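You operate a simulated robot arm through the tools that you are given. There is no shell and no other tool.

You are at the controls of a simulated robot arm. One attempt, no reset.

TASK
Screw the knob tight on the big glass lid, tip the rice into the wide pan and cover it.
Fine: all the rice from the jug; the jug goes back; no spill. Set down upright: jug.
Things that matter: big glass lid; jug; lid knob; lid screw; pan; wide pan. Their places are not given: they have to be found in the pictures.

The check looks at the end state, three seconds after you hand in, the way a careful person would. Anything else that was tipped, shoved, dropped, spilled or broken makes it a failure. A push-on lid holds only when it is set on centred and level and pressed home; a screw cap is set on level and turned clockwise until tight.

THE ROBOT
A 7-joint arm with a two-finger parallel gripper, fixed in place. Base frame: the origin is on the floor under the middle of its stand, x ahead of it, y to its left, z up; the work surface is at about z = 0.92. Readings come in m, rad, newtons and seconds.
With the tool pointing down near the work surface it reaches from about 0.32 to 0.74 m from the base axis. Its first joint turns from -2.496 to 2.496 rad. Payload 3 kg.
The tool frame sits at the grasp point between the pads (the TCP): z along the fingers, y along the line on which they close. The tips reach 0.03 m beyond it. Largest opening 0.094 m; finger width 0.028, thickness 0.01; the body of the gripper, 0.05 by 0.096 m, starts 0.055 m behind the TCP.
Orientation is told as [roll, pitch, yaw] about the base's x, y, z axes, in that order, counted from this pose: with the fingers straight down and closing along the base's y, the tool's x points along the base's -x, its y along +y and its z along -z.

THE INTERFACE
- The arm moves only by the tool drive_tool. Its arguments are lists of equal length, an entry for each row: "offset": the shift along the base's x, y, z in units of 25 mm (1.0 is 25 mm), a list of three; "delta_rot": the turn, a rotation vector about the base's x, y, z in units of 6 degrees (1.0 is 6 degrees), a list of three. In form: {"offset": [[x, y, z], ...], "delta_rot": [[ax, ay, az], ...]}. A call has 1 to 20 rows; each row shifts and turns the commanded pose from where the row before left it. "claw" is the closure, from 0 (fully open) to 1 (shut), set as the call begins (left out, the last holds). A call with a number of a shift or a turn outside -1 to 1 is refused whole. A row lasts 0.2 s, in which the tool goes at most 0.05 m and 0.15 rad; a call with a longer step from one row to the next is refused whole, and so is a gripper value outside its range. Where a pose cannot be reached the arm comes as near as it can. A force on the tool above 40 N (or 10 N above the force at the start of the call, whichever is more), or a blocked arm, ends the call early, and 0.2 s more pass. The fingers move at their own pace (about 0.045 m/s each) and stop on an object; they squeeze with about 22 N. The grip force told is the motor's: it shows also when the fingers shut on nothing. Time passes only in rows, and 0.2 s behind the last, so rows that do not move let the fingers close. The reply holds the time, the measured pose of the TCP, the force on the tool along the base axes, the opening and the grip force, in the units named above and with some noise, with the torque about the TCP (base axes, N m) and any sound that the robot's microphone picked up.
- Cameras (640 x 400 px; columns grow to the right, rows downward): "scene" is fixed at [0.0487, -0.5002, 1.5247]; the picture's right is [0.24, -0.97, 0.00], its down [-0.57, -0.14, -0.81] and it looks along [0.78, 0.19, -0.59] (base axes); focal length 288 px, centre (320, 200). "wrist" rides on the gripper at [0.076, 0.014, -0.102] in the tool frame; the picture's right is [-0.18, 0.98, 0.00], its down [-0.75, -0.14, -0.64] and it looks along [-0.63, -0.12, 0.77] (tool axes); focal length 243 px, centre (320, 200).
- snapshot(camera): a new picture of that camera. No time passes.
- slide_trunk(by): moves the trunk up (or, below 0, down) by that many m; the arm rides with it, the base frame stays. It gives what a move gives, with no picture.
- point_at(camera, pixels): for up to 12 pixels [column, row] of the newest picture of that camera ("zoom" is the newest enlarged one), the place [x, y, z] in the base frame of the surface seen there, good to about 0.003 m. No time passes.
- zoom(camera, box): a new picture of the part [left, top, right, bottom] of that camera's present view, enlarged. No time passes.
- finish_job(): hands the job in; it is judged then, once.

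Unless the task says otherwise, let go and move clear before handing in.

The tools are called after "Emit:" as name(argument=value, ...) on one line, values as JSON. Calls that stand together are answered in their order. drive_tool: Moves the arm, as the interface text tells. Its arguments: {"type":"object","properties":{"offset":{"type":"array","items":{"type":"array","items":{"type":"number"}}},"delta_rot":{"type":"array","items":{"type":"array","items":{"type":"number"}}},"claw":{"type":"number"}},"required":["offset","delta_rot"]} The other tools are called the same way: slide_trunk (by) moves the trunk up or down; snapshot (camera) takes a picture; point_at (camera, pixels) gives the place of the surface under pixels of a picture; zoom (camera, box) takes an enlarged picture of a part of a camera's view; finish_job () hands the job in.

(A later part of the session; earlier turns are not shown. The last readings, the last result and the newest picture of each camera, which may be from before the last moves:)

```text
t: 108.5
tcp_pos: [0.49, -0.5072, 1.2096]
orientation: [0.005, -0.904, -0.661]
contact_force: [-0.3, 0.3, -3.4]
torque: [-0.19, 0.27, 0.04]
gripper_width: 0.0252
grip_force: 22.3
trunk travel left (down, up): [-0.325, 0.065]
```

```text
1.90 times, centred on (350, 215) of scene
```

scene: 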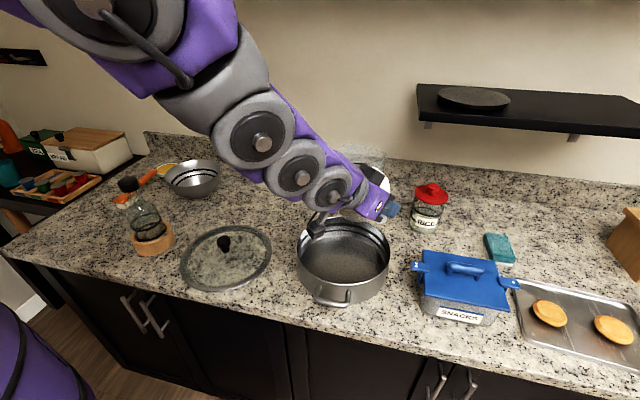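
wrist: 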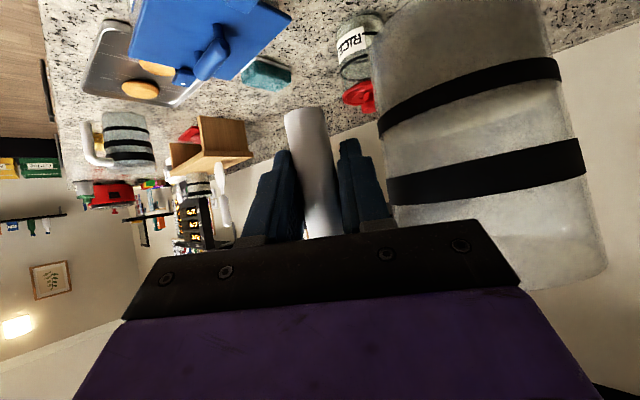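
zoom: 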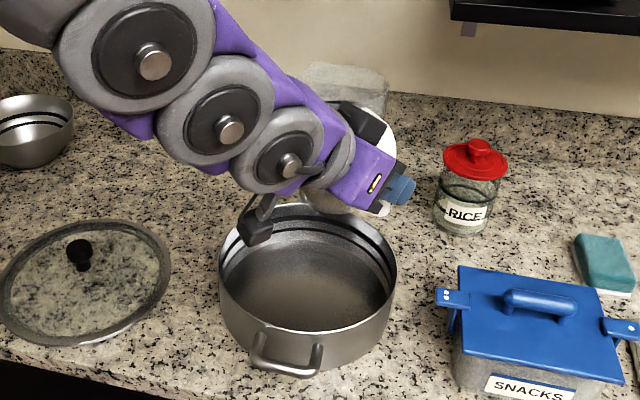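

The jug is over the right half of the pan, upright and steady. I'll start the tilt: roll left 40° while lowering slightly, staying short of pouring, then check.

Emit:
drive_tool(offset=[[0.03, -0.025, -0.14], [0.03, -0.025, -0.14], [0.03, -0.025, -0.14], [0.03, -0.025, -0.14], [0.03, -0.025, -0.14], [0.03, -0.025, -0.14], [0.03, -0.025, -0.14], [0.03, -0.025, -0.14], [0.03, -0.025, -0.14], [0.03, -0.025, -0.14]], delta_rot=[[-0.47, 0.243, 0.4], [-0.475, 0.246, 0.4], [-0.48, 0.25, 0.395], [-0.485, 0.254, 0.39], [-0.49, 0.257, 0.385], [-0.493, 0.26, 0.38], [-0.496, 0.262, 0.376], [-0.5, 0.265, 0.372], [-0.503, 0.267, 0.368], [-0.505, 0.269, 0.364]], claw=1)

Emit:
snapshot(camera="scene")

Emit:
snapshot(camera="wrist")

```text
t: 110.7
tcp_pos: [0.4984, -0.5118, 1.1737]
orientation: [-0.788, -0.706, 0.34]
contact_force: [0.5, 0.0, -4.0]
torque: [-0.17, 0.14, -0.01]
gripper_width: 0.0257
grip_force: 22.0
trunk travel left (down, up): [-0.325, 0.065]
```

```text
taken
```

scene: 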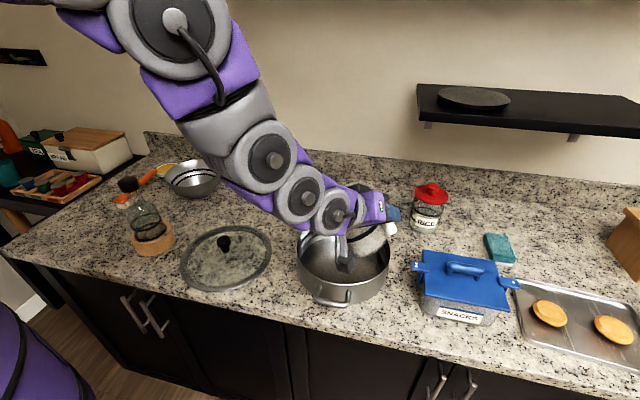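

```text
taken
```

wrist: 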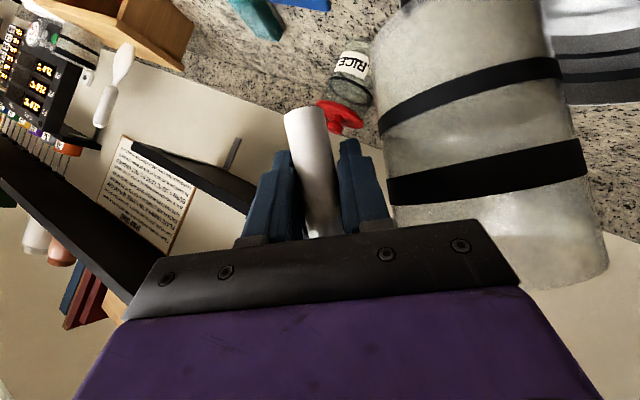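

The jug is tilted about 35° with the rice still inside. I'll zoom to see the lip relative to the pan.

Emit:
zoom(camera="scene", box=[270, 160, 430, 320])

Emit:
zoom(camera="wrist", box=[360, 0, 640, 300])

```text
2.50 times, centred on (350, 240) of scene
```

zoom: 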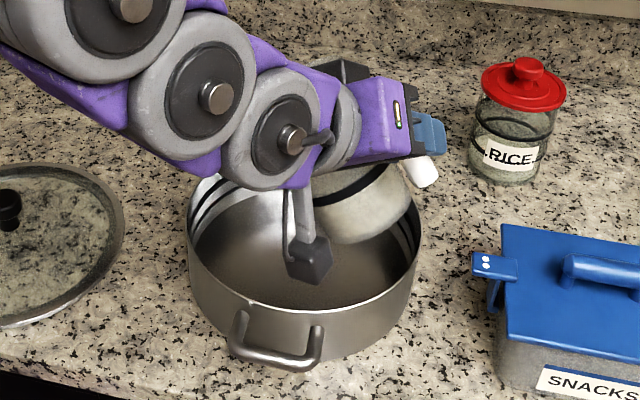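

```text
1.33 times, centred on (500, 150) of wrist
```

zoom: 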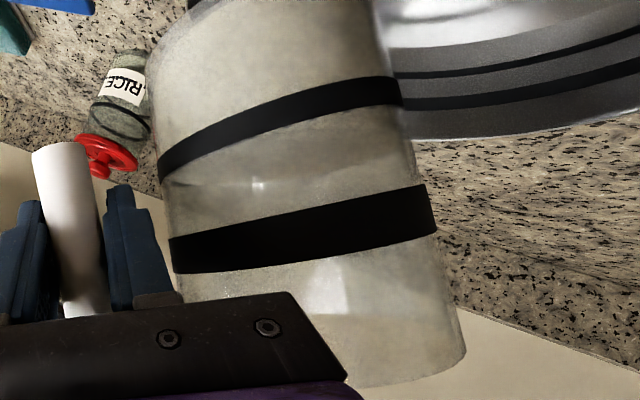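

Mouth is over the pan's left-centre and the camera is swinging clear. I'll tilt slowly another 20° as the rice nears the lip.

Emit:
drive_tool(offset=[[0.018, -0.058, 0], [0.018, -0.058, 0], [0.018, -0.058, 0], [0.018, -0.058, 0], [0.018, -0.058, 0], [0.018, -0.058, 0], [0.018, -0.058, 0], [0.018, -0.058, 0]], delta_rot=[[-0.37, 0.105, 0.212], [-0.373, 0.107, 0.208], [-0.376, 0.109, 0.204], [-0.378, 0.111, 0.2], [-0.38, 0.112, 0.197], [-0.382, 0.114, 0.193], [-0.385, 0.116, 0.188], [-0.387, 0.118, 0.184]], claw=1)

Emit:
zoom(camera="scene", box=[270, 160, 430, 320])

Emit:
snapshot(camera="wrist")

```text
t: 112.5
tcp_pos: [0.5023, -0.5256, 1.1748]
orientation: [-1.066, -0.468, 0.668]
contact_force: [0.4, 0.5, -4.3]
torque: [-0.12, 0.07, 0.01]
gripper_width: 0.0255
grip_force: 21.9
trunk travel left (down, up): [-0.325, 0.065]
```

```text
2.50 times, centred on (350, 240) of scene
```

zoom: 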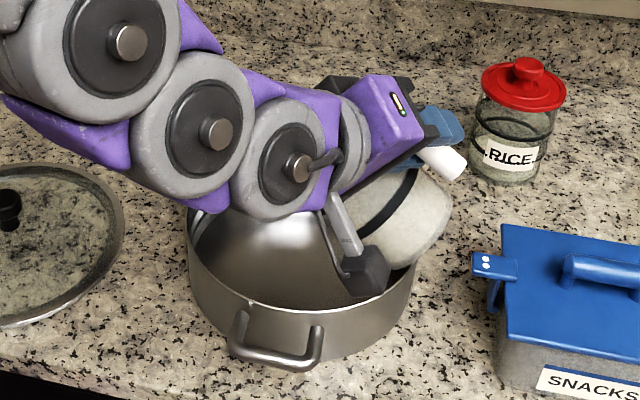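

```text
taken
```

wrist: 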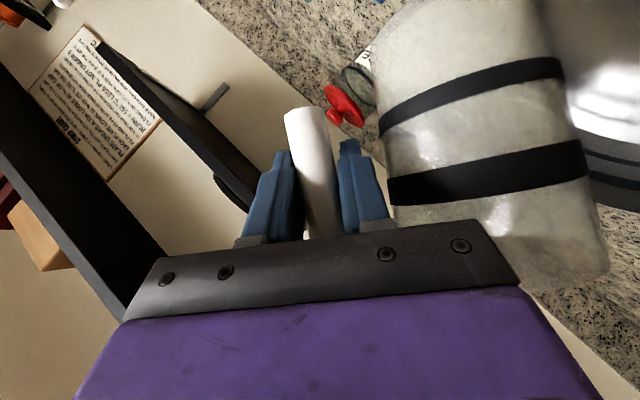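

Still holding 4 N, so nothing has poured yet at ~52° tilt. I'll continue slowly toward 90° while shifting the jug left to keep the lip over the centre.

Emit:
drive_tool(offset=[[0.171, 0.057, 0], [0.171, 0.057, 0], [0.171, 0.057, 0], [0.171, 0.057, 0], [0.171, 0.057, 0], [0.171, 0.057, 0]], delta_rot=[[-0.388, 0.125, 0.17], [-0.39, 0.127, 0.165], [-0.392, 0.129, 0.16], [-0.393, 0.13, 0.155], [-0.394, 0.131, 0.15], [-0.395, 0.132, 0.145]], claw=1)

Emit:
zoom(camera="scene", box=[270, 160, 430, 320])

Emit:
snapshot(camera="wrist")

```text
t: 113.9
tcp_pos: [0.5278, -0.5161, 1.1737]
orientation: [-1.2, -0.242, 0.812]
contact_force: [-0.2, -0.2, -2.8]
torque: [-0.09, 0.07, 0.0]
gripper_width: 0.0256
grip_force: 22.3
trunk travel left (down, up): [-0.325, 0.065]
```

```text
2.50 times, centred on (350, 240) of scene
```

zoom: 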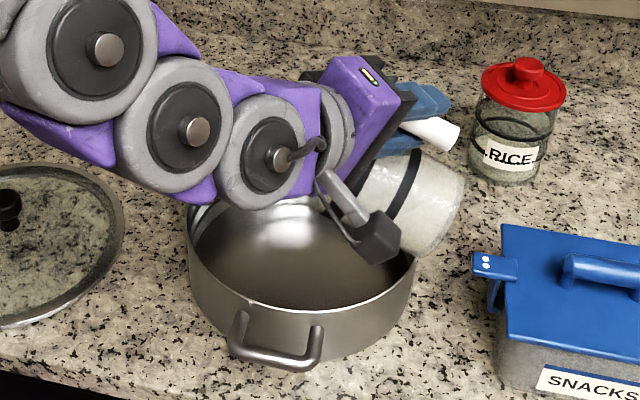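

```text
taken
```

wrist: 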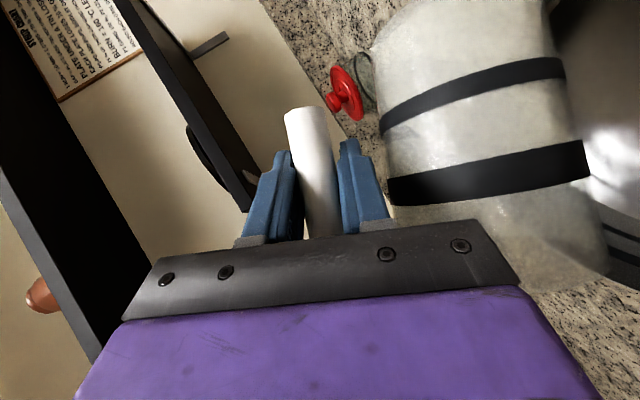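

Weight reads about 2.8–4 N, pour may be just starting; the lip is near the pan's centre. I'll continue the slow tilt to 90°.

Emit:
drive_tool(offset=[[0.171, 0.057, 0], [0.171, 0.057, 0], [0.171, 0.057, 0], [0.171, 0.057, 0], [0.171, 0.057, 0], [0.171, 0.057, 0]], delta_rot=[[-0.396, 0.133, 0.14], [-0.397, 0.134, 0.135], [-0.398, 0.135, 0.13], [-0.399, 0.136, 0.125], [-0.4, 0.137, 0.12], [-0.4, 0.138, 0.115]], claw=1)

Emit:
zoom(camera="scene", box=[270, 160, 430, 320])

Emit:
snapshot(camera="wrist")

```text
t: 115.3
tcp_pos: [0.5531, -0.5077, 1.1737]
orientation: [-1.303, 0.002, 0.907]
contact_force: [-0.2, -0.2, -3.6]
torque: [-0.01, 0.04, -0.01]
gripper_width: 0.0256
grip_force: 21.7
trunk travel left (down, up): [-0.325, 0.065]
```

```text
2.50 times, centred on (350, 240) of scene
```

zoom: 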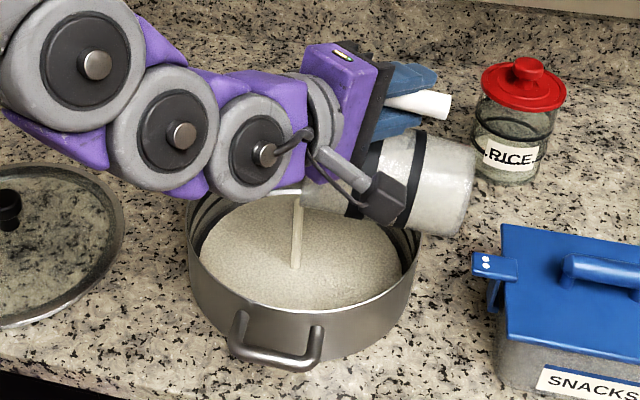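

```text
taken
```

wrist: 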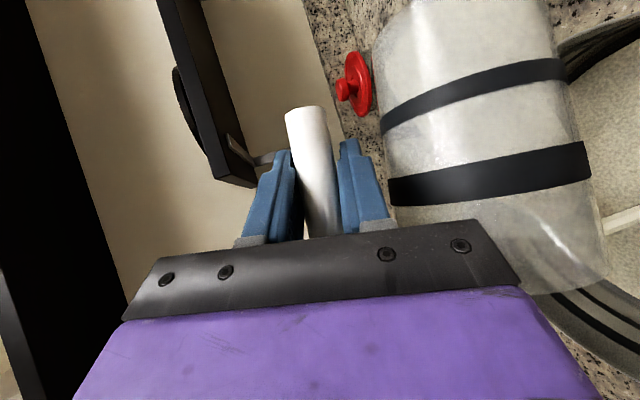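

Rice is streaming into the centre of the pan (zoom (297,235)). I'll keep tilting slowly to ~110° while shifting left.

Emit:
drive_tool(offset=[[0.091, 0.187, 0], [0.091, 0.187, 0], [0.091, 0.187, 0], [0.091, 0.187, 0], [0.091, 0.187, 0], [0.091, 0.187, 0], [0.091, 0.187, 0], [0.091, 0.187, 0], [0.091, 0.187, 0], [0.091, 0.187, 0], [0.091, 0.187, 0], [0.091, 0.187, 0]], delta_rot=[[-0.402, 0.139, 0.105], [-0.403, 0.14, 0.099], [-0.405, 0.141, 0.093], [-0.406, 0.142, 0.087], [-0.407, 0.142, 0.081], [-0.408, 0.143, 0.075], [-0.409, 0.144, 0.07], [-0.41, 0.145, 0.064], [-0.411, 0.145, 0.058], [-0.412, 0.146, 0.052], [-0.413, 0.147, 0.046], [-0.414, 0.147, 0.04]], claw=1)

Emit:
zoom(camera="scene", box=[270, 160, 430, 320])

Emit:
snapshot(camera="wrist")

```text
t: 117.9
tcp_pos: [0.581, -0.4524, 1.1758]
orientation: [-1.462, 0.523, 0.959]
contact_force: [0.1, -0.3, -1.7]
torque: [0.07, 0.04, 0.0]
gripper_width: 0.0257
grip_force: 22.2
trunk travel left (down, up): [-0.325, 0.065]
```

```text
2.50 times, centred on (350, 240) of scene
```

zoom: 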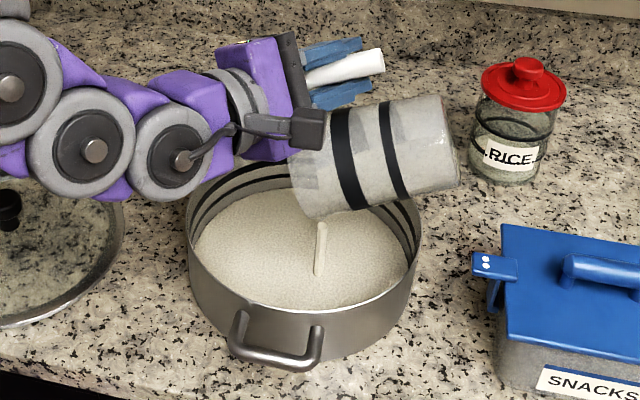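

```text
taken
```

wrist: 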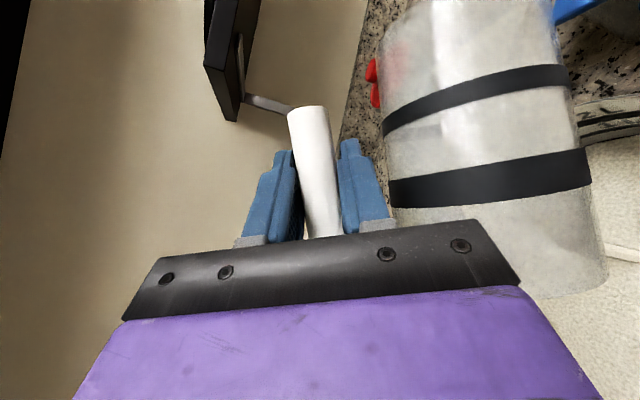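

The stream lands mid-pan and the jug is nearly empty (1.7 N). I'll continue to ~135° tilt.

Emit:
drive_tool(offset=[[0.053, 0.149, 0.03], [0.053, 0.149, 0.03], [0.053, 0.149, 0.03], [0.053, 0.149, 0.03], [0.053, 0.149, 0], [0.053, 0.149, 0], [0.053, 0.149, 0], [0.053, 0.149, 0], [0.053, 0.149, 0], [0.053, 0.149, 0], [0.053, 0.149, 0], [0.053, 0.149, 0]], delta_rot=[[-0.395, 0.168, 0.034], [-0.395, 0.168, 0.03], [-0.396, 0.169, 0.026], [-0.396, 0.169, 0.022], [-0.396, 0.17, 0.018], [-0.396, 0.17, 0.014], [-0.396, 0.17, 0.01], [-0.396, 0.17, 0.006], [-0.396, 0.17, 0.002], [-0.396, 0.17, -0.002], [-0.396, 0.17, -0.006], [-0.396, 0.17, -0.01]], claw=1)

Emit:
zoom(camera="scene", box=[270, 160, 430, 320])

Emit:
snapshot(camera="wrist")

```text
t: 120.5
tcp_pos: [0.5961, -0.4077, 1.1763]
orientation: [-1.665, 1.051, 0.825]
contact_force: [-1.0, 0.0, -2.4]
torque: [0.1, -0.01, -0.02]
gripper_width: 0.0254
grip_force: 21.6
trunk travel left (down, up): [-0.325, 0.065]
```

```text
2.50 times, centred on (350, 240) of scene
```

zoom: 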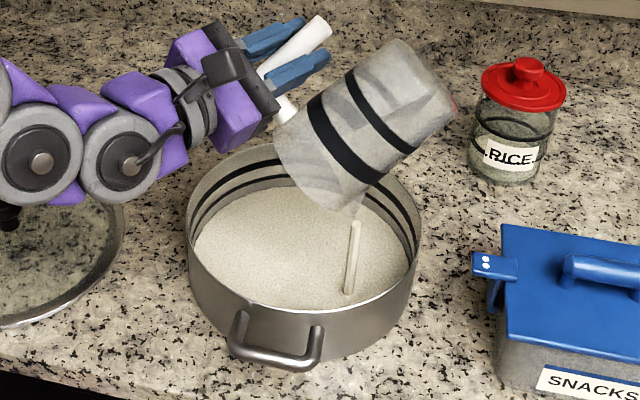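

```text
taken
```

wrist: 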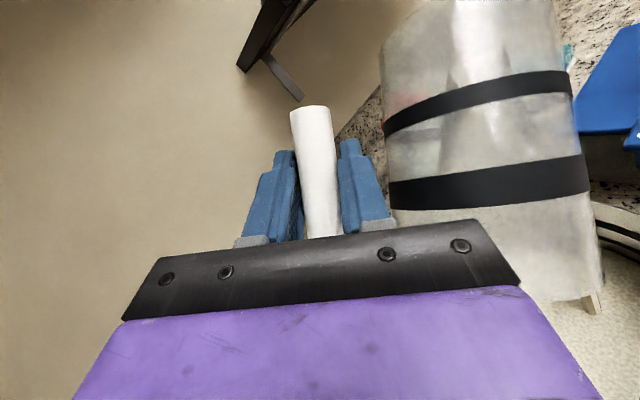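

It's still trickling at (350,260), inside the pan's right half. I'll shift left a bit and tilt further to finish emptying.

Emit:
drive_tool(offset=[[0.09, 0.12, 0.02], [0.09, 0.12, 0.02], [0.09, 0.12, 0.02], [0.09, 0.12, 0.02], [0.09, 0.12, 0], [0.09, 0.12, 0], [0.09, 0.12, 0], [0.09, 0.12, 0], [0, 0, 0], [0, 0, 0], [0, 0, 0], [0, 0, 0], [0, 0, 0]], delta_rot=[[-0.3, 0.022, 0], [-0.3, 0.022, 0], [-0.3, 0.022, 0], [-0.3, 0.022, 0], [-0.3, 0.022, 0], [-0.3, 0.022, 0], [-0.3, 0.022, 0], [-0.3, 0.022, 0], [0, 0, 0], [0, 0, 0], [0, 0, 0], [0, 0, 0], [0, 0, 0]], claw=1)

Emit:
zoom(camera="scene", box=[270, 160, 430, 320])

Emit:
snapshot(camera="wrist")

```text
t: 123.3
tcp_pos: [0.6135, -0.3837, 1.1795]
orientation: [-2.123, 1.212, 0.407]
contact_force: [0.2, -0.8, -0.8]
torque: [0.05, -0.01, -0.01]
gripper_width: 0.0254
grip_force: 22.1
trunk travel left (down, up): [-0.325, 0.065]
```

```text
2.50 times, centred on (350, 240) of scene
```

zoom: 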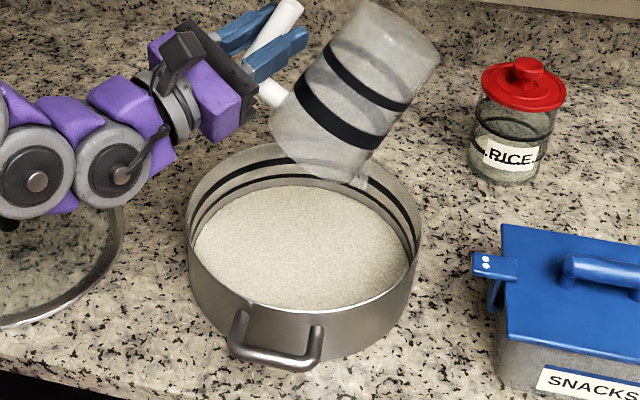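

```text
taken
```

wrist: 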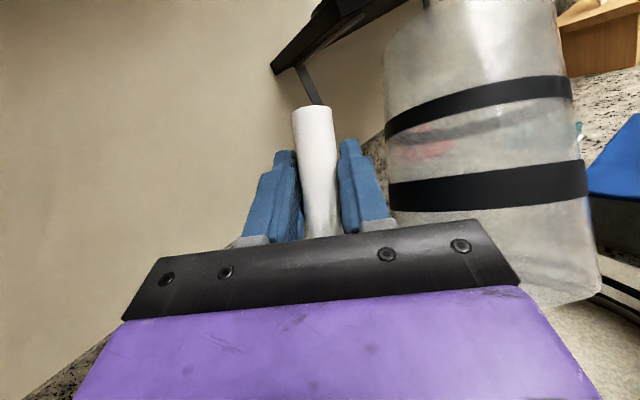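

The stream has stopped and the jug looks clear. I'll zoom in to check for residual rice and any spill around the pan.

Emit:
zoom(camera="scene", box=[325, 155, 385, 215])

Emit:
zoom(camera="wrist", box=[370, 0, 620, 310])

Emit:
zoom(camera="scene", box=[270, 190, 430, 330])

```text
6.67 times, centred on (355, 185) of scene
```

zoom: 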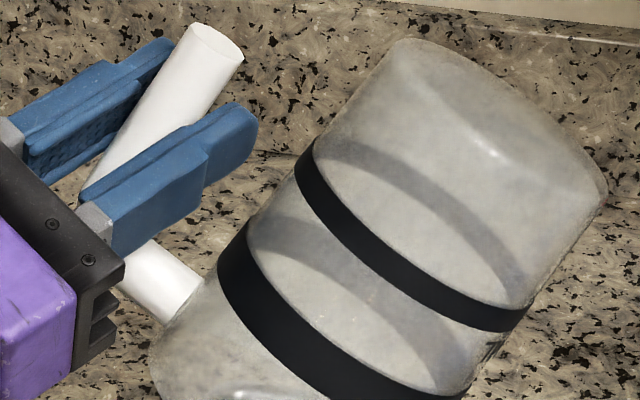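

```text
1.29 times, centred on (495, 155) of wrist
```

zoom: 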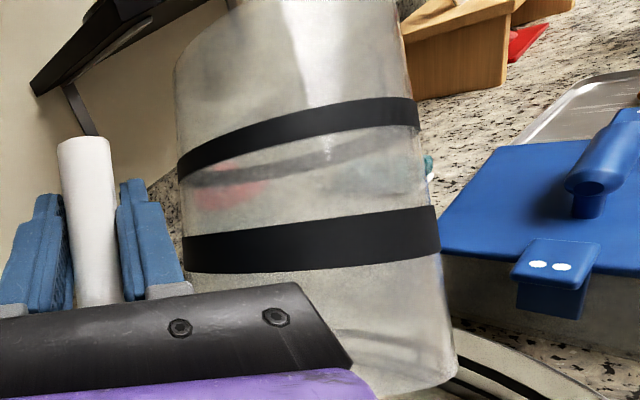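

```text
2.86 times, centred on (350, 260) of scene
```

zoom: 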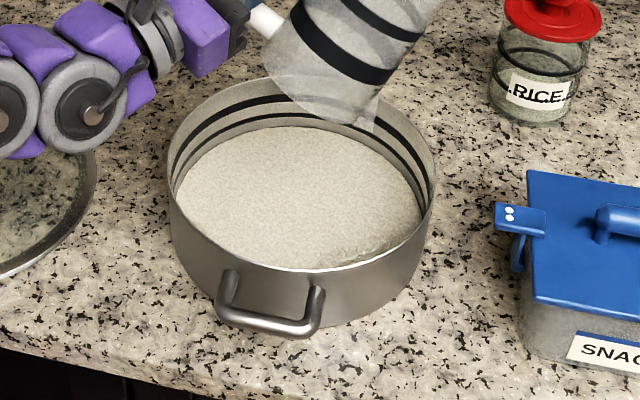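

The jug is see-through and empty, and the counter around the pan is clean. I'll hold a slightly steeper tilt for a second to release any last grains.

Emit:
drive_tool(offset=[[0, 0, 0.1], [0, 0, 0.1], [0, 0, 0.1], [0, 0, 0], [0, 0, 0], [0, 0, 0], [0, 0, 0], [0, 0, 0]], delta_rot=[[-0.25, -0.3, 0], [-0.25, -0.3, 0], [-0.25, -0.3, 0], [0, 0, 0], [0, 0, 0], [0, 0, 0], [0, 0, 0], [0, 0, 0]], claw=1)

Emit:
zoom(camera="scene", box=[270, 140, 430, 320])

```text
t: 125.1
tcp_pos: [0.6121, -0.3828, 1.1875]
orientation: [-2.391, 1.143, 0.161]
contact_force: [0.4, 0.1, -1.3]
torque: [0.11, -0.01, 0.0]
gripper_width: 0.0256
grip_force: 22.5
trunk travel left (down, up): [-0.325, 0.065]
```

```text
2.22 times, centred on (350, 230) of scene
```

zoom: 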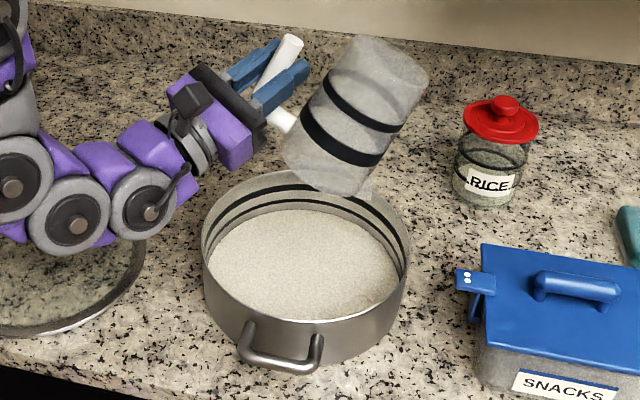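

Nothing more comes out. I'll reverse the tilt, raising slightly and shifting back right so the mouth stays over the pan until upright.

Emit:
drive_tool(offset=[[0, 0, 0.2], [0, 0, 0.2], [-0.13, -0.17, 0.2], [-0.13, -0.17, 0.2], [-0.13, -0.17, 0.2], [-0.13, -0.17, 0.2], [-0.14, -0.18, 0.1], [-0.14, -0.18, 0.1], [-0.14, -0.18, 0.1], [-0.14, -0.18, 0.1], [-0.14, -0.18, 0.1], [-0.14, -0.18, 0.1], [-0.14, -0.18, 0], [-0.14, -0.18, 0], [-0.14, -0.18, 0], [-0.14, -0.18, 0], [-0.14, -0.18, 0], [-0.14, -0.18, 0]], delta_rot=[[0.5, 0.6, 0], [0.25, 0.3, 0], [0.6, -0.044, 0], [0.6, -0.044, 0], [0.6, -0.044, 0], [0.6, -0.044, 0], [0.792, -0.34, 0.016], [0.792, -0.34, 0], [0.792, -0.34, -0.016], [0.792, -0.339, -0.032], [0.792, -0.338, -0.048], [0.79, -0.336, -0.064], [0.827, -0.294, -0.086], [0.823, -0.291, -0.11], [0.819, -0.289, -0.134], [0.815, -0.285, -0.156], [0.811, -0.283, -0.18], [0.805, -0.279, -0.204]], claw=1)

Emit:
zoom(camera="scene", box=[230, 110, 470, 320])

```text
t: 128.9
tcp_pos: [0.5586, -0.4543, 1.232]
orientation: [-1.3, 0.003, 0.907]
contact_force: [0.1, -0.2, -1.5]
torque: [0.0, 0.02, 0.0]
gripper_width: 0.0253
grip_force: 22.1
trunk travel left (down, up): [-0.325, 0.065]
```

```text
1.90 times, centred on (350, 215) of scene
```

zoom: 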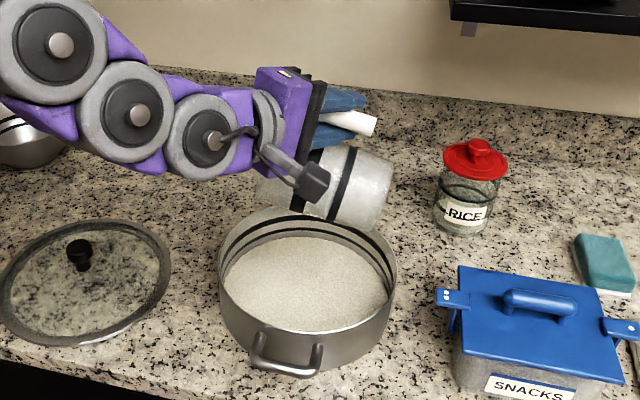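

Orientation unwinds exactly. I'll complete the return to upright in place.

Emit:
drive_tool(offset=[[0, 0, 0], [0, 0, 0], [0, 0, 0], [0, 0, 0], [0, 0, 0], [0, 0, 0], [0, 0, 0], [0, 0, 0], [0, 0, 0], [0, 0, 0], [0, 0, 0], [0, 0, 0], [0, 0, 0], [0, 0, 0], [0, 0, 0], [0, 0, 0], [0, 0, 0], [0, 0, 0], [0, 0, 0], [0, 0, 0]], delta_rot=[[0.8, -0.275, -0.235], [0.797, -0.271, -0.255], [0.793, -0.267, -0.275], [0.789, -0.263, -0.295], [0.785, -0.259, -0.315], [0.778, -0.252, -0.335], [0.772, -0.234, -0.372], [0.762, -0.226, -0.39], [0.754, -0.22, -0.404], [0.743, -0.212, -0.42], [0.505, -0.269, -0.364], [0.503, -0.267, -0.368], [0.5, -0.265, -0.372], [0.496, -0.262, -0.376], [0.493, -0.26, -0.38], [0.49, -0.257, -0.385], [0.485, -0.254, -0.39], [0.48, -0.25, -0.395], [0.475, -0.246, -0.4], [0.47, -0.243, -0.4]], claw=1)

Emit:
snapshot(camera="scene")

Emit:
snapshot(camera="wrist")

```text
t: 133.1
tcp_pos: [0.5589, -0.4547, 1.2328]
orientation: [0.004, -0.904, -0.663]
contact_force: [-0.2, -0.3, -0.7]
torque: [-0.05, 0.04, 0.01]
gripper_width: 0.0255
grip_force: 22.0
trunk travel left (down, up): [-0.325, 0.065]
```

```text
taken
```

scene: 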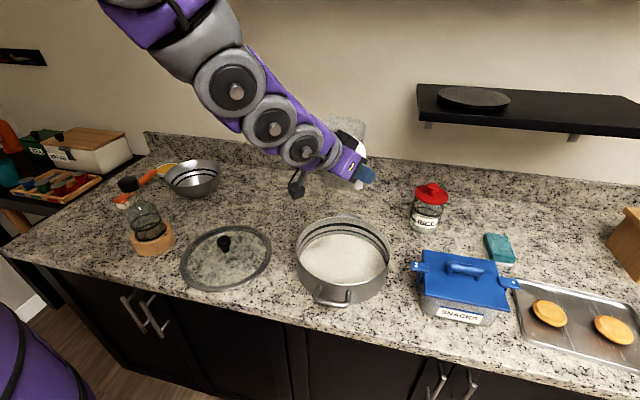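

```text
taken
```

wrist: 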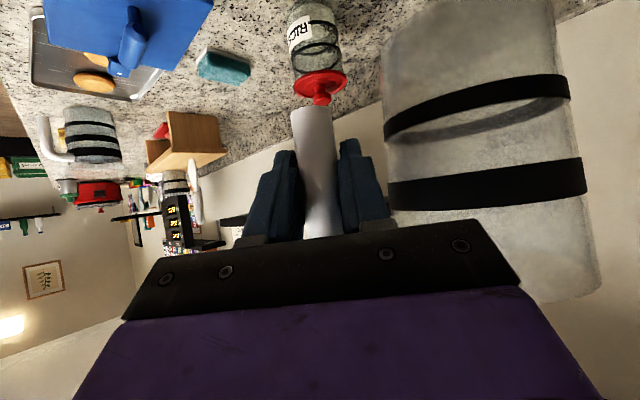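

The jug is upright and empty with the same pose in the grip as at the start (bands at (475,105) and (485,183)). I'll carry it back above its original place.

Emit:
drive_tool(offset=[[0.15, 0.33, 0], [0.3, 0.68, 0], [0.3, 0.68, 0], [0.3, 0.68, 0], [0.3, 0.68, 0], [0.3, 0.68, 0], [0.3, 0.68, 0], [0.3, 0.68, 0], [0.3, 0.68, 0], [0.3, 0.68, 0], [0.3, 0.68, 0], [0.3, 0.68, 0], [0.3, 0.68, 0], [0.3, 0.68, 0], [0.3, 0.68, 0], [0.3, 0.68, 0], [0.3, 0.68, 0], [0.3, 0.68, 0], [0.3, 0.68, 0], [0.24, 0.63, 0]], delta_rot=[[0, 0, 0.11], [0, 0, 0.11], [0, 0, 0.11], [0, 0, 0.11], [0, 0, 0.11], [0, 0, 0.11], [0, 0, 0.11], [0, 0, 0.11], [0, 0, 0.11], [0, 0, 0.11], [0, 0, 0.11], [0, 0, 0.11], [0, 0, 0.11], [0, 0, 0.11], [0, 0, 0.11], [0, 0, 0.11], [0, 0, 0.11], [0, 0, 0.11], [0, 0, 0.11], [0, 0, 0.1]], claw=1)

Emit:
snapshot(camera="scene")

```text
t: 137.3
tcp_pos: [0.7034, -0.1217, 1.2341]
orientation: [0.003, -0.906, -0.432]
contact_force: [-0.2, -0.5, -0.4]
torque: [-0.12, 0.06, -0.04]
gripper_width: 0.0255
grip_force: 22.0
trunk travel left (down, up): [-0.325, 0.065]
```

```text
taken
```

scene: 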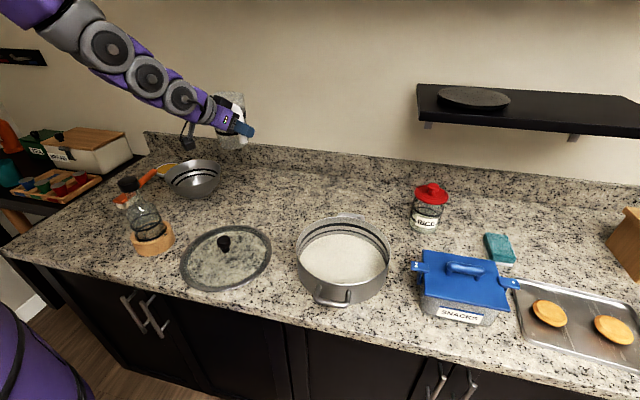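

Above the original spot. I'll lower to just above the counter, then finish slowly.

Emit:
drive_tool(offset=[[0, -0.06, -0.4], [0, -0.06, -0.8], [0, 0, -0.8], [0, 0, -0.8], [0, 0, -0.8], [0, 0, -0.8], [0, 0, -0.8], [0, 0, -0.8], [0, 0, -0.8], [0, 0, -0.8], [0, 0, -0.7], [0, 0, -0.4], [0, 0, -0.3], [0, 0, 0]], delta_rot=[[0, 0, 0], [0, 0, 0], [0, 0, 0], [0, 0, 0], [0, 0, 0], [0, 0, 0], [0, 0, 0], [0, 0, 0], [0, 0, 0], [0, 0, 0], [0, 0, 0], [0, 0, 0], [0, 0, 0], [0, 0, 0]], claw=1)

Emit:
snapshot(camera="wrist")

Emit:
zoom(camera="scene", box=[205, 160, 275, 220])

```text
t: 140.3
tcp_pos: [0.7029, -0.1248, 1.0065]
orientation: [0.003, -0.906, -0.43]
contact_force: [-0.1, -0.4, -1.8]
torque: [-0.06, 0.05, 0.01]
gripper_width: 0.0254
grip_force: 21.5
trunk travel left (down, up): [-0.325, 0.065]
```

```text
taken
```

wrist: 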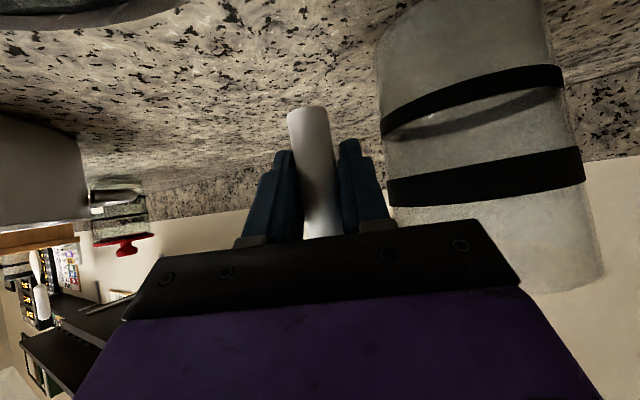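

```text
6.67 times, centred on (240, 190) of scene
```

zoom: 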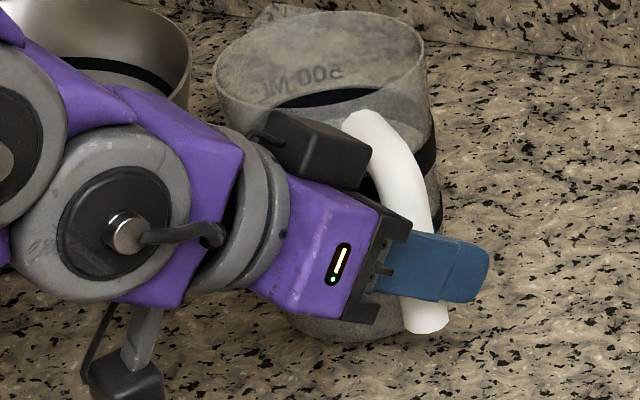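

About 8 mm to go. I'll lower slowly and watch for contact.

Emit:
drive_tool(offset=[[0, 0, -0.1], [0, 0, -0.1], [0, 0, -0.1], [0, 0, 0]], delta_rot=[[0, 0, 0], [0, 0, 0], [0, 0, 0], [0, 0, 0]], claw=1)

Emit:
snapshot(camera="wrist")

Emit:
zoom(camera="scene", box=[205, 160, 275, 220])

```text
t: 141.3
tcp_pos: [0.7043, -0.1254, 0.9993]
orientation: [0.004, -0.907, -0.433]
contact_force: [-0.4, -1.3, 0.9]
torque: [0.02, -0.11, -0.08]
gripper_width: 0.0256
grip_force: 22.0
trunk travel left (down, up): [-0.325, 0.065]
```

```text
taken
```

wrist: 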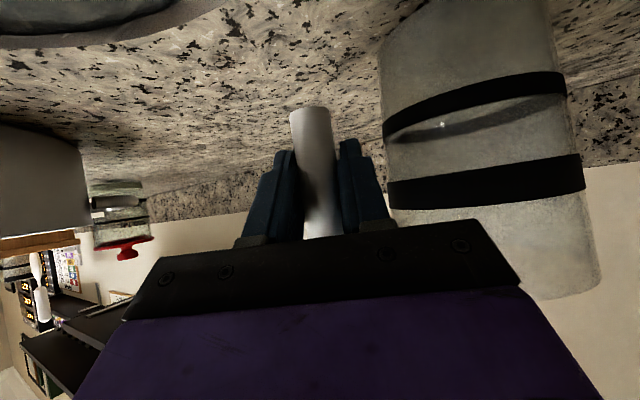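

```text
6.67 times, centred on (240, 190) of scene
```

zoom: 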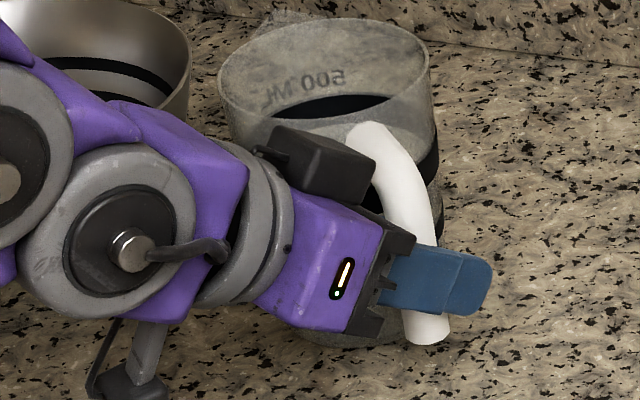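

The jug touches down (force z now +0.9 N) and its pose matches the start picture. I'll settle 0.7 mm more and open to a narrow clearance.

Emit:
drive_tool(offset=[[0, 0, -0.03], [0, 0, 0]], delta_rot=[[0, 0, 0], [0, 0, 0]], claw=1)

Emit:
drive_tool(offset=[[0, 0, 0], [0, 0, 0], [0, 0, 0], [0, 0, 0]], delta_rot=[[0, 0, 0], [0, 0, 0], [0, 0, 0], [0, 0, 0]], claw=0.553)

Emit:
snapshot(camera="wrist")

Emit:
zoom(camera="scene", box=[205, 160, 275, 220])

```text
t: 141.9
tcp_pos: [0.7034, -0.1243, 0.9997]
orientation: [0.003, -0.906, -0.43]
contact_force: [-0.6, -2.2, 2.1]
torque: [0.02, -0.22, -0.07]
gripper_width: 0.0258
grip_force: 22.0
trunk travel left (down, up): [-0.325, 0.065]
```

```text
t: 142.9
tcp_pos: [0.7032, -0.1259, 0.9997]
orientation: [0.003, -0.906, -0.432]
contact_force: [-0.1, -0.8, 0.6]
torque: [0.01, -0.03, 0.03]
gripper_width: 0.0419
grip_force: 0.0
trunk travel left (down, up): [-0.325, 0.065]
```

```text
taken
```

wrist: 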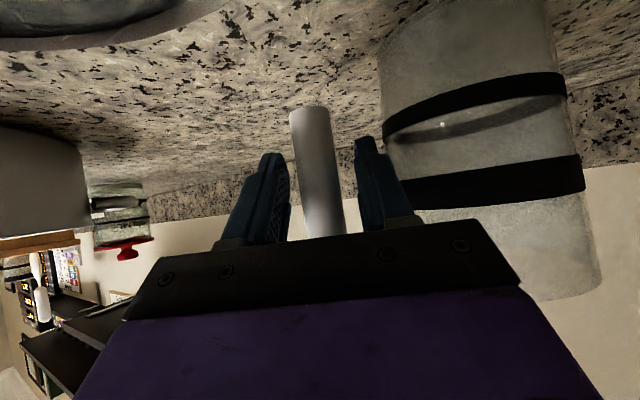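

```text
6.67 times, centred on (240, 190) of scene
```

zoom: 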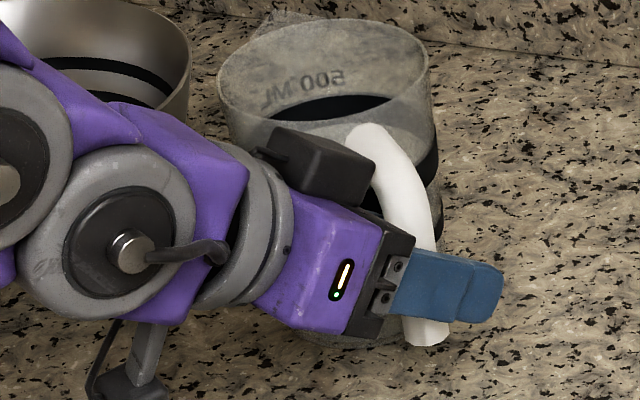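

The jug stands free, matching the original picture. I'll back straight out along the approach and then rise.

Emit:
drive_tool(offset=[[-0.4, 0.17, 0], [-0.567, 0.242, 0], [-0.567, 0.242, 0], [-0.567, 0.242, 0], [-0.567, 0.242, 0], [-0.567, 0.242, 0], [-0.2, 0.09, 0.4], [0, 0, 1], [0, 0, 1], [0, 0, 1], [0, 0, 1], [0, 0, 1], [0, 0, 1]], delta_rot=[[0, 0, 0], [0, 0, 0], [0, 0, 0], [0, 0, 0], [0, 0, 0], [0, 0, 0], [0, 0, 0], [0, 0, 0], [0, 0, 0], [0, 0, 0], [0, 0, 0], [0, 0, 0], [0, 0, 0]], claw=0.553)

Emit:
snapshot(camera="scene")

Emit:
zoom(camera="scene", box=[210, 150, 290, 220])

```text
t: 145.7
tcp_pos: [0.6172, -0.0883, 1.1601]
orientation: [0.004, -0.906, -0.432]
contact_force: [0.8, 0.4, -0.4]
torque: [-0.02, -0.02, -0.02]
gripper_width: 0.0419
grip_force: 0.1
trunk travel left (down, up): [-0.325, 0.065]
```

```text
taken
```

scene: 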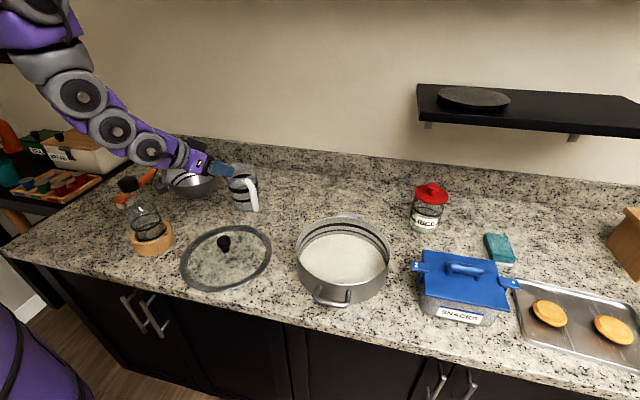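

```text
5.71 times, centred on (250, 185) of scene
```

zoom: 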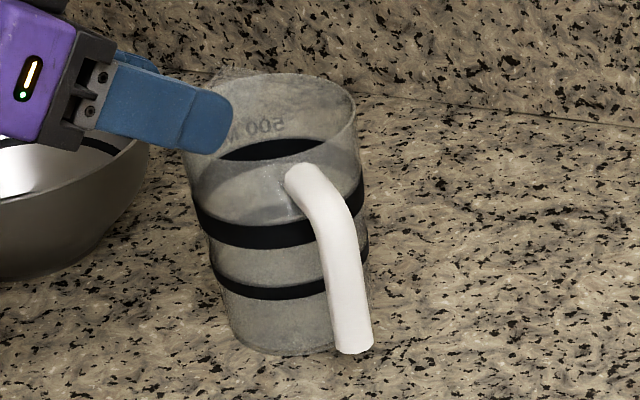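

The jug is back in place, upright and empty. Now I'll return the gripper to pointing down and go look at the pan rim to find its exact centre for the lid.

Emit:
drive_tool(offset=[[0, 0, 0.6], [0, 0, 0.6], [0, 0, 0.6], [-0.2, 0, 0.6], [-0.2, 0, 0.6], [-0.2, -0.2, 0.6], [-0.2, -0.4, 0.6], [-0.2, -0.6, 0.6], [-0.2, -0.8, 0.4], [-0.3, -0.9, 0.2], [-0.3, -0.9, 0], [-0.3, -0.9, 0], [-0.3, -0.9, 0], [-0.4, -0.9, 0], [-0.4, -0.9, 0], [-0.4, -0.9, 0], [-0.4, -0.9, 0], [-0.4, -0.9, 0], [-0.3, -0.9, 0], [0, 0, 0]], delta_rot=[[0.403, 0.873, 0], [0.403, 0.873, 0], [0.403, 0.873, 0], [0.403, 0.873, 0], [0.403, 0.873, 0], [0.403, 0.873, 0], [0.403, 0.873, 0], [0.403, 0.873, 0], [0.403, 0.873, 0], [0, 0, 0.46], [0, 0, 0.46], [0, 0, 0.46], [0, 0, 0.46], [0, 0, 0.46], [0, 0, 0.46], [0, 0, 0.46], [0, 0, 0.46], [0, 0, 0.45], [0, 0, 0], [0, 0, 0]], claw=0.3)

Emit:
snapshot(camera="wrist")

Emit:
snapshot(camera="scene")

```text
t: 149.9
tcp_pos: [0.5001, -0.3673, 1.2947]
orientation: [0.005, 0.001, 0.003]
contact_force: [0.3, -0.1, 0.2]
torque: [-0.01, -0.02, 0.0]
gripper_width: 0.0657
grip_force: 0.1
trunk travel left (down, up): [-0.325, 0.065]
```

```text
taken
```

wrist: 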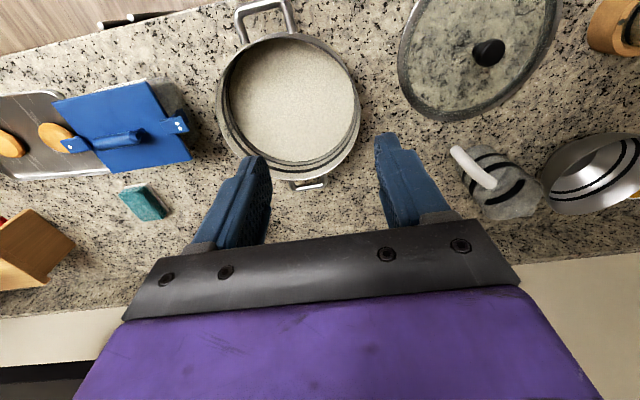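

```text
taken
```

scene: 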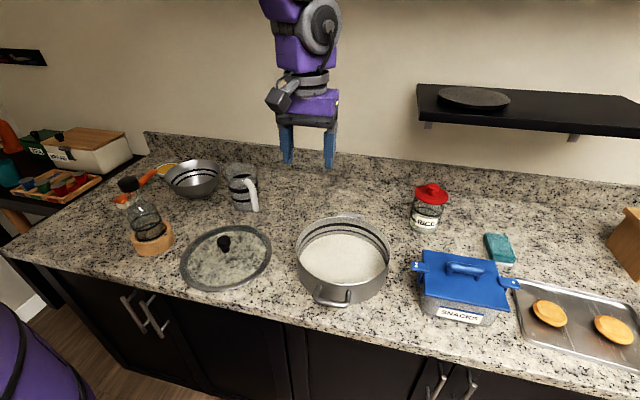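

The pan rim is well visible around (290,105). I'll zoom in and measure rim points all round.

Emit:
zoom(camera="wrist", box=[205, 0, 380, 200])

Emit:
zoom(camera="scene", box=[285, 205, 400, 315])

```text
2.00 times, centred on (292, 100) of wrist
```

zoom: 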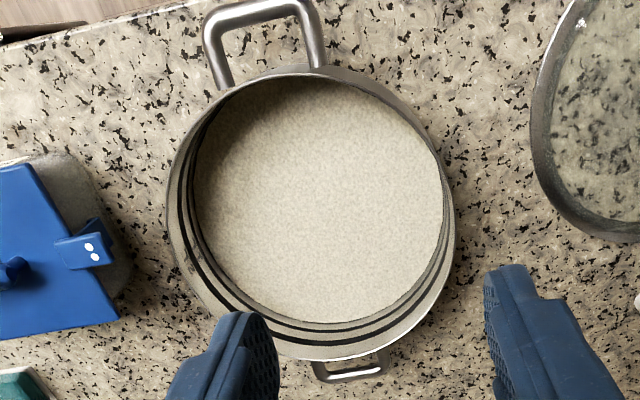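

```text
3.64 times, centred on (342, 260) of scene
```

zoom: 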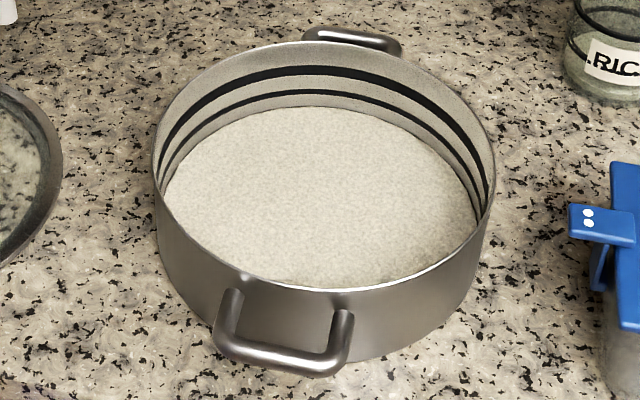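

I'll query points along the rim edge in the scene zoom.

Emit:
point_at(camera="zoom", pixels=[[158, 165], [190, 107], [250, 65], [345, 48], [410, 70], [455, 105], [484, 145], [491, 185], [450, 252], [340, 291], [245, 276], [178, 222]])

Emit:
point_at(camera="wrist", pixels=[[219, 100], [222, 85], [235, 62], [260, 45], [330, 50], [350, 72], [358, 100], [355, 125], [345, 150], [305, 177], [235, 145], [224, 125]])

```text
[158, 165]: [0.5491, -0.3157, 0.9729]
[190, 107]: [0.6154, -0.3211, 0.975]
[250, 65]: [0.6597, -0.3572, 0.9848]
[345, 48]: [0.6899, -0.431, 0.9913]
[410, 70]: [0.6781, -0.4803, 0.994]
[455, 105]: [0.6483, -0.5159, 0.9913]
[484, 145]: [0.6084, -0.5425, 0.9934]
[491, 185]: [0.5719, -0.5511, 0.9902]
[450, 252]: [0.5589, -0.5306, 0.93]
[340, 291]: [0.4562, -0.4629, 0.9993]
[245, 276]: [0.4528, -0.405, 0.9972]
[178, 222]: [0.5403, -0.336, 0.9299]
```

```text
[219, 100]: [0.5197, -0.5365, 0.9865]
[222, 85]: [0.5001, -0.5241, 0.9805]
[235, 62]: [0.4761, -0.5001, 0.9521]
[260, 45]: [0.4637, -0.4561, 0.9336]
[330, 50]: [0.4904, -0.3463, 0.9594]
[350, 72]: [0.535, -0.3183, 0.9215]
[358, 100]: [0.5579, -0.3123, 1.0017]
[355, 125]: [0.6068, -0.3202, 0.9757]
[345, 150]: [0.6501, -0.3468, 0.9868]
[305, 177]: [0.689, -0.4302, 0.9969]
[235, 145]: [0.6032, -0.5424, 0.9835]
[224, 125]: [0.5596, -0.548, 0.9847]
```

The pan's circle fits to centre ≈(0.570,-0.431), radius ≈0.118, rim z≈0.995. Now I'll go above the knob and measure the lid again.

Emit:
drive_tool(offset=[[0.12, 0.93, 0], [0.12, 0.93, 0], [0.12, 0.93, 0], [0.12, 0.93, 0], [0.12, 0.93, -0.5], [0.12, 0.93, -0.8], [0.12, 0.93, -1], [0.12, 0.93, -1], [0.12, 0.93, -1], [0.12, 0.93, -1], [0.12, 0.93, -1], [0, 0, -0.7], [0, 0, 0]], delta_rot=[[0, 0, 0], [0, 0, 0], [0, 0, 0], [0, 0, 0], [0, 0, 0], [0, 0, 0], [0, 0, 0], [0, 0, 0], [0, 0, 0], [0, 0, 0], [0, 0, 0], [0, 0, 0], [0, 0, 0]], claw=0.3)

Emit:
snapshot(camera="wrist")

Emit:
zoom(camera="scene", box=[170, 210, 290, 300])

```text
t: 152.7
tcp_pos: [0.5321, -0.1099, 1.1204]
orientation: [0.005, 0.004, 0.0]
contact_force: [0.8, 0.3, 0.3]
torque: [0.02, -0.01, -0.01]
gripper_width: 0.066
grip_force: 0.1
trunk travel left (down, up): [-0.325, 0.065]
```

```text
taken
```

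wrist: 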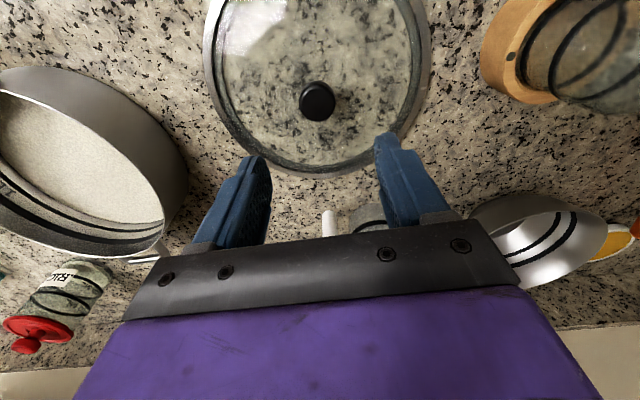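

```text
4.44 times, centred on (230, 255) of scene
```

zoom: 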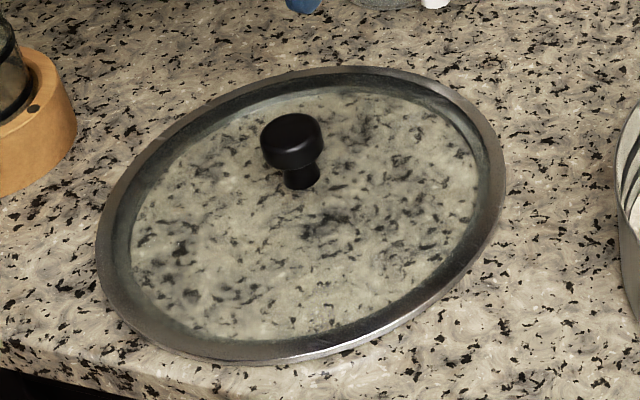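

I'll measure the lid's metal rim and knob from both views.

Emit:
point_at(camera="zoom", pixels=[[103, 250], [130, 165], [200, 100], [320, 73], [420, 85], [490, 140], [498, 200], [450, 275], [350, 335], [240, 355], [150, 325], [290, 125]])

Emit:
point_at(camera="wrist", pixels=[[317, 103], [304, 103], [330, 103], [317, 90], [317, 114], [208, 50], [212, 85], [235, 130], [300, 168], [390, 140], [425, 80], [428, 40]])

```text
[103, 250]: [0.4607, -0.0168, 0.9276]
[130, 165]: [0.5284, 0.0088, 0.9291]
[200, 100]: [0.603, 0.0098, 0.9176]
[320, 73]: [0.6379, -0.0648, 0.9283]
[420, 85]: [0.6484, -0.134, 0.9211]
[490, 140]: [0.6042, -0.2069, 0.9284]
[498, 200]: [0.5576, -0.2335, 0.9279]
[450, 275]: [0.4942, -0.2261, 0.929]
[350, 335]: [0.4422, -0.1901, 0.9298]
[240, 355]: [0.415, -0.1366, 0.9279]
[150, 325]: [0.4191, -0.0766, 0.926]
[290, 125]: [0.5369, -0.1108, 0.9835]
```

```text
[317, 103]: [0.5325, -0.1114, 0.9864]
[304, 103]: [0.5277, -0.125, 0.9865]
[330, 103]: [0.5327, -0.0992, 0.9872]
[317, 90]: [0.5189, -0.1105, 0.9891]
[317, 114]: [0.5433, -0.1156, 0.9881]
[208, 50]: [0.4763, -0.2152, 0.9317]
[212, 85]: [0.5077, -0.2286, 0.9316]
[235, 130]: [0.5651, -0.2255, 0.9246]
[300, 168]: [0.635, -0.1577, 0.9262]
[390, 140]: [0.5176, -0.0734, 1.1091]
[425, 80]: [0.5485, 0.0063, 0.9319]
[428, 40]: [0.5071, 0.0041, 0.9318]
```

The lid is concentric with the knob at ≈(0.533,-0.112), rim radius ≈0.12. I'll descend and grip the knob.

Emit:
drive_tool(offset=[[0.03, -0.07, -1], [0, 0, -1], [0, 0, -1], [0, 0, -1], [0, 0, -1], [0, 0, -0.53], [0, 0, 0]], delta_rot=[[-0.048, -0.03, 0], [0, 0, 0], [0, 0, 0], [0, 0, 0], [0, 0, 0], [0, 0, 0], [0, 0, 0]], claw=0.3)

Emit:
drive_tool(offset=[[0, 0, 0], [0, 0, 0], [0, 0, 0], [0, 0, 0], [0, 0, 0]], delta_rot=[[0, 0, 0], [0, 0, 0], [0, 0, 0], [0, 0, 0], [0, 0, 0]], claw=1)

Emit:
snapshot(camera="wrist")

```text
t: 154.3
tcp_pos: [0.5339, -0.1114, 0.9814]
orientation: [0.001, -0.002, 0.001]
contact_force: [-0.6, 0.0, 0.1]
torque: [0.01, 0.01, 0.03]
gripper_width: 0.0659
grip_force: 0.1
trunk travel left (down, up): [-0.325, 0.065]
```

```text
t: 155.5
tcp_pos: [0.5336, -0.1111, 0.9803]
orientation: [0.001, -0.003, 0.003]
contact_force: [-0.3, -0.5, -0.4]
torque: [-0.02, 0.0, 0.04]
gripper_width: 0.0341
grip_force: 22.1
trunk travel left (down, up): [-0.325, 0.065]
```

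```text
taken
```

wrist: 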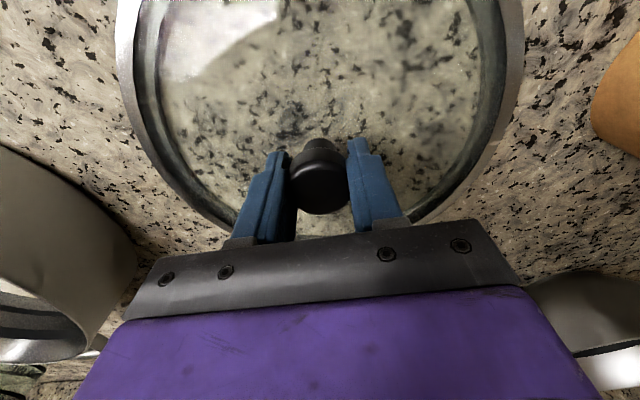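

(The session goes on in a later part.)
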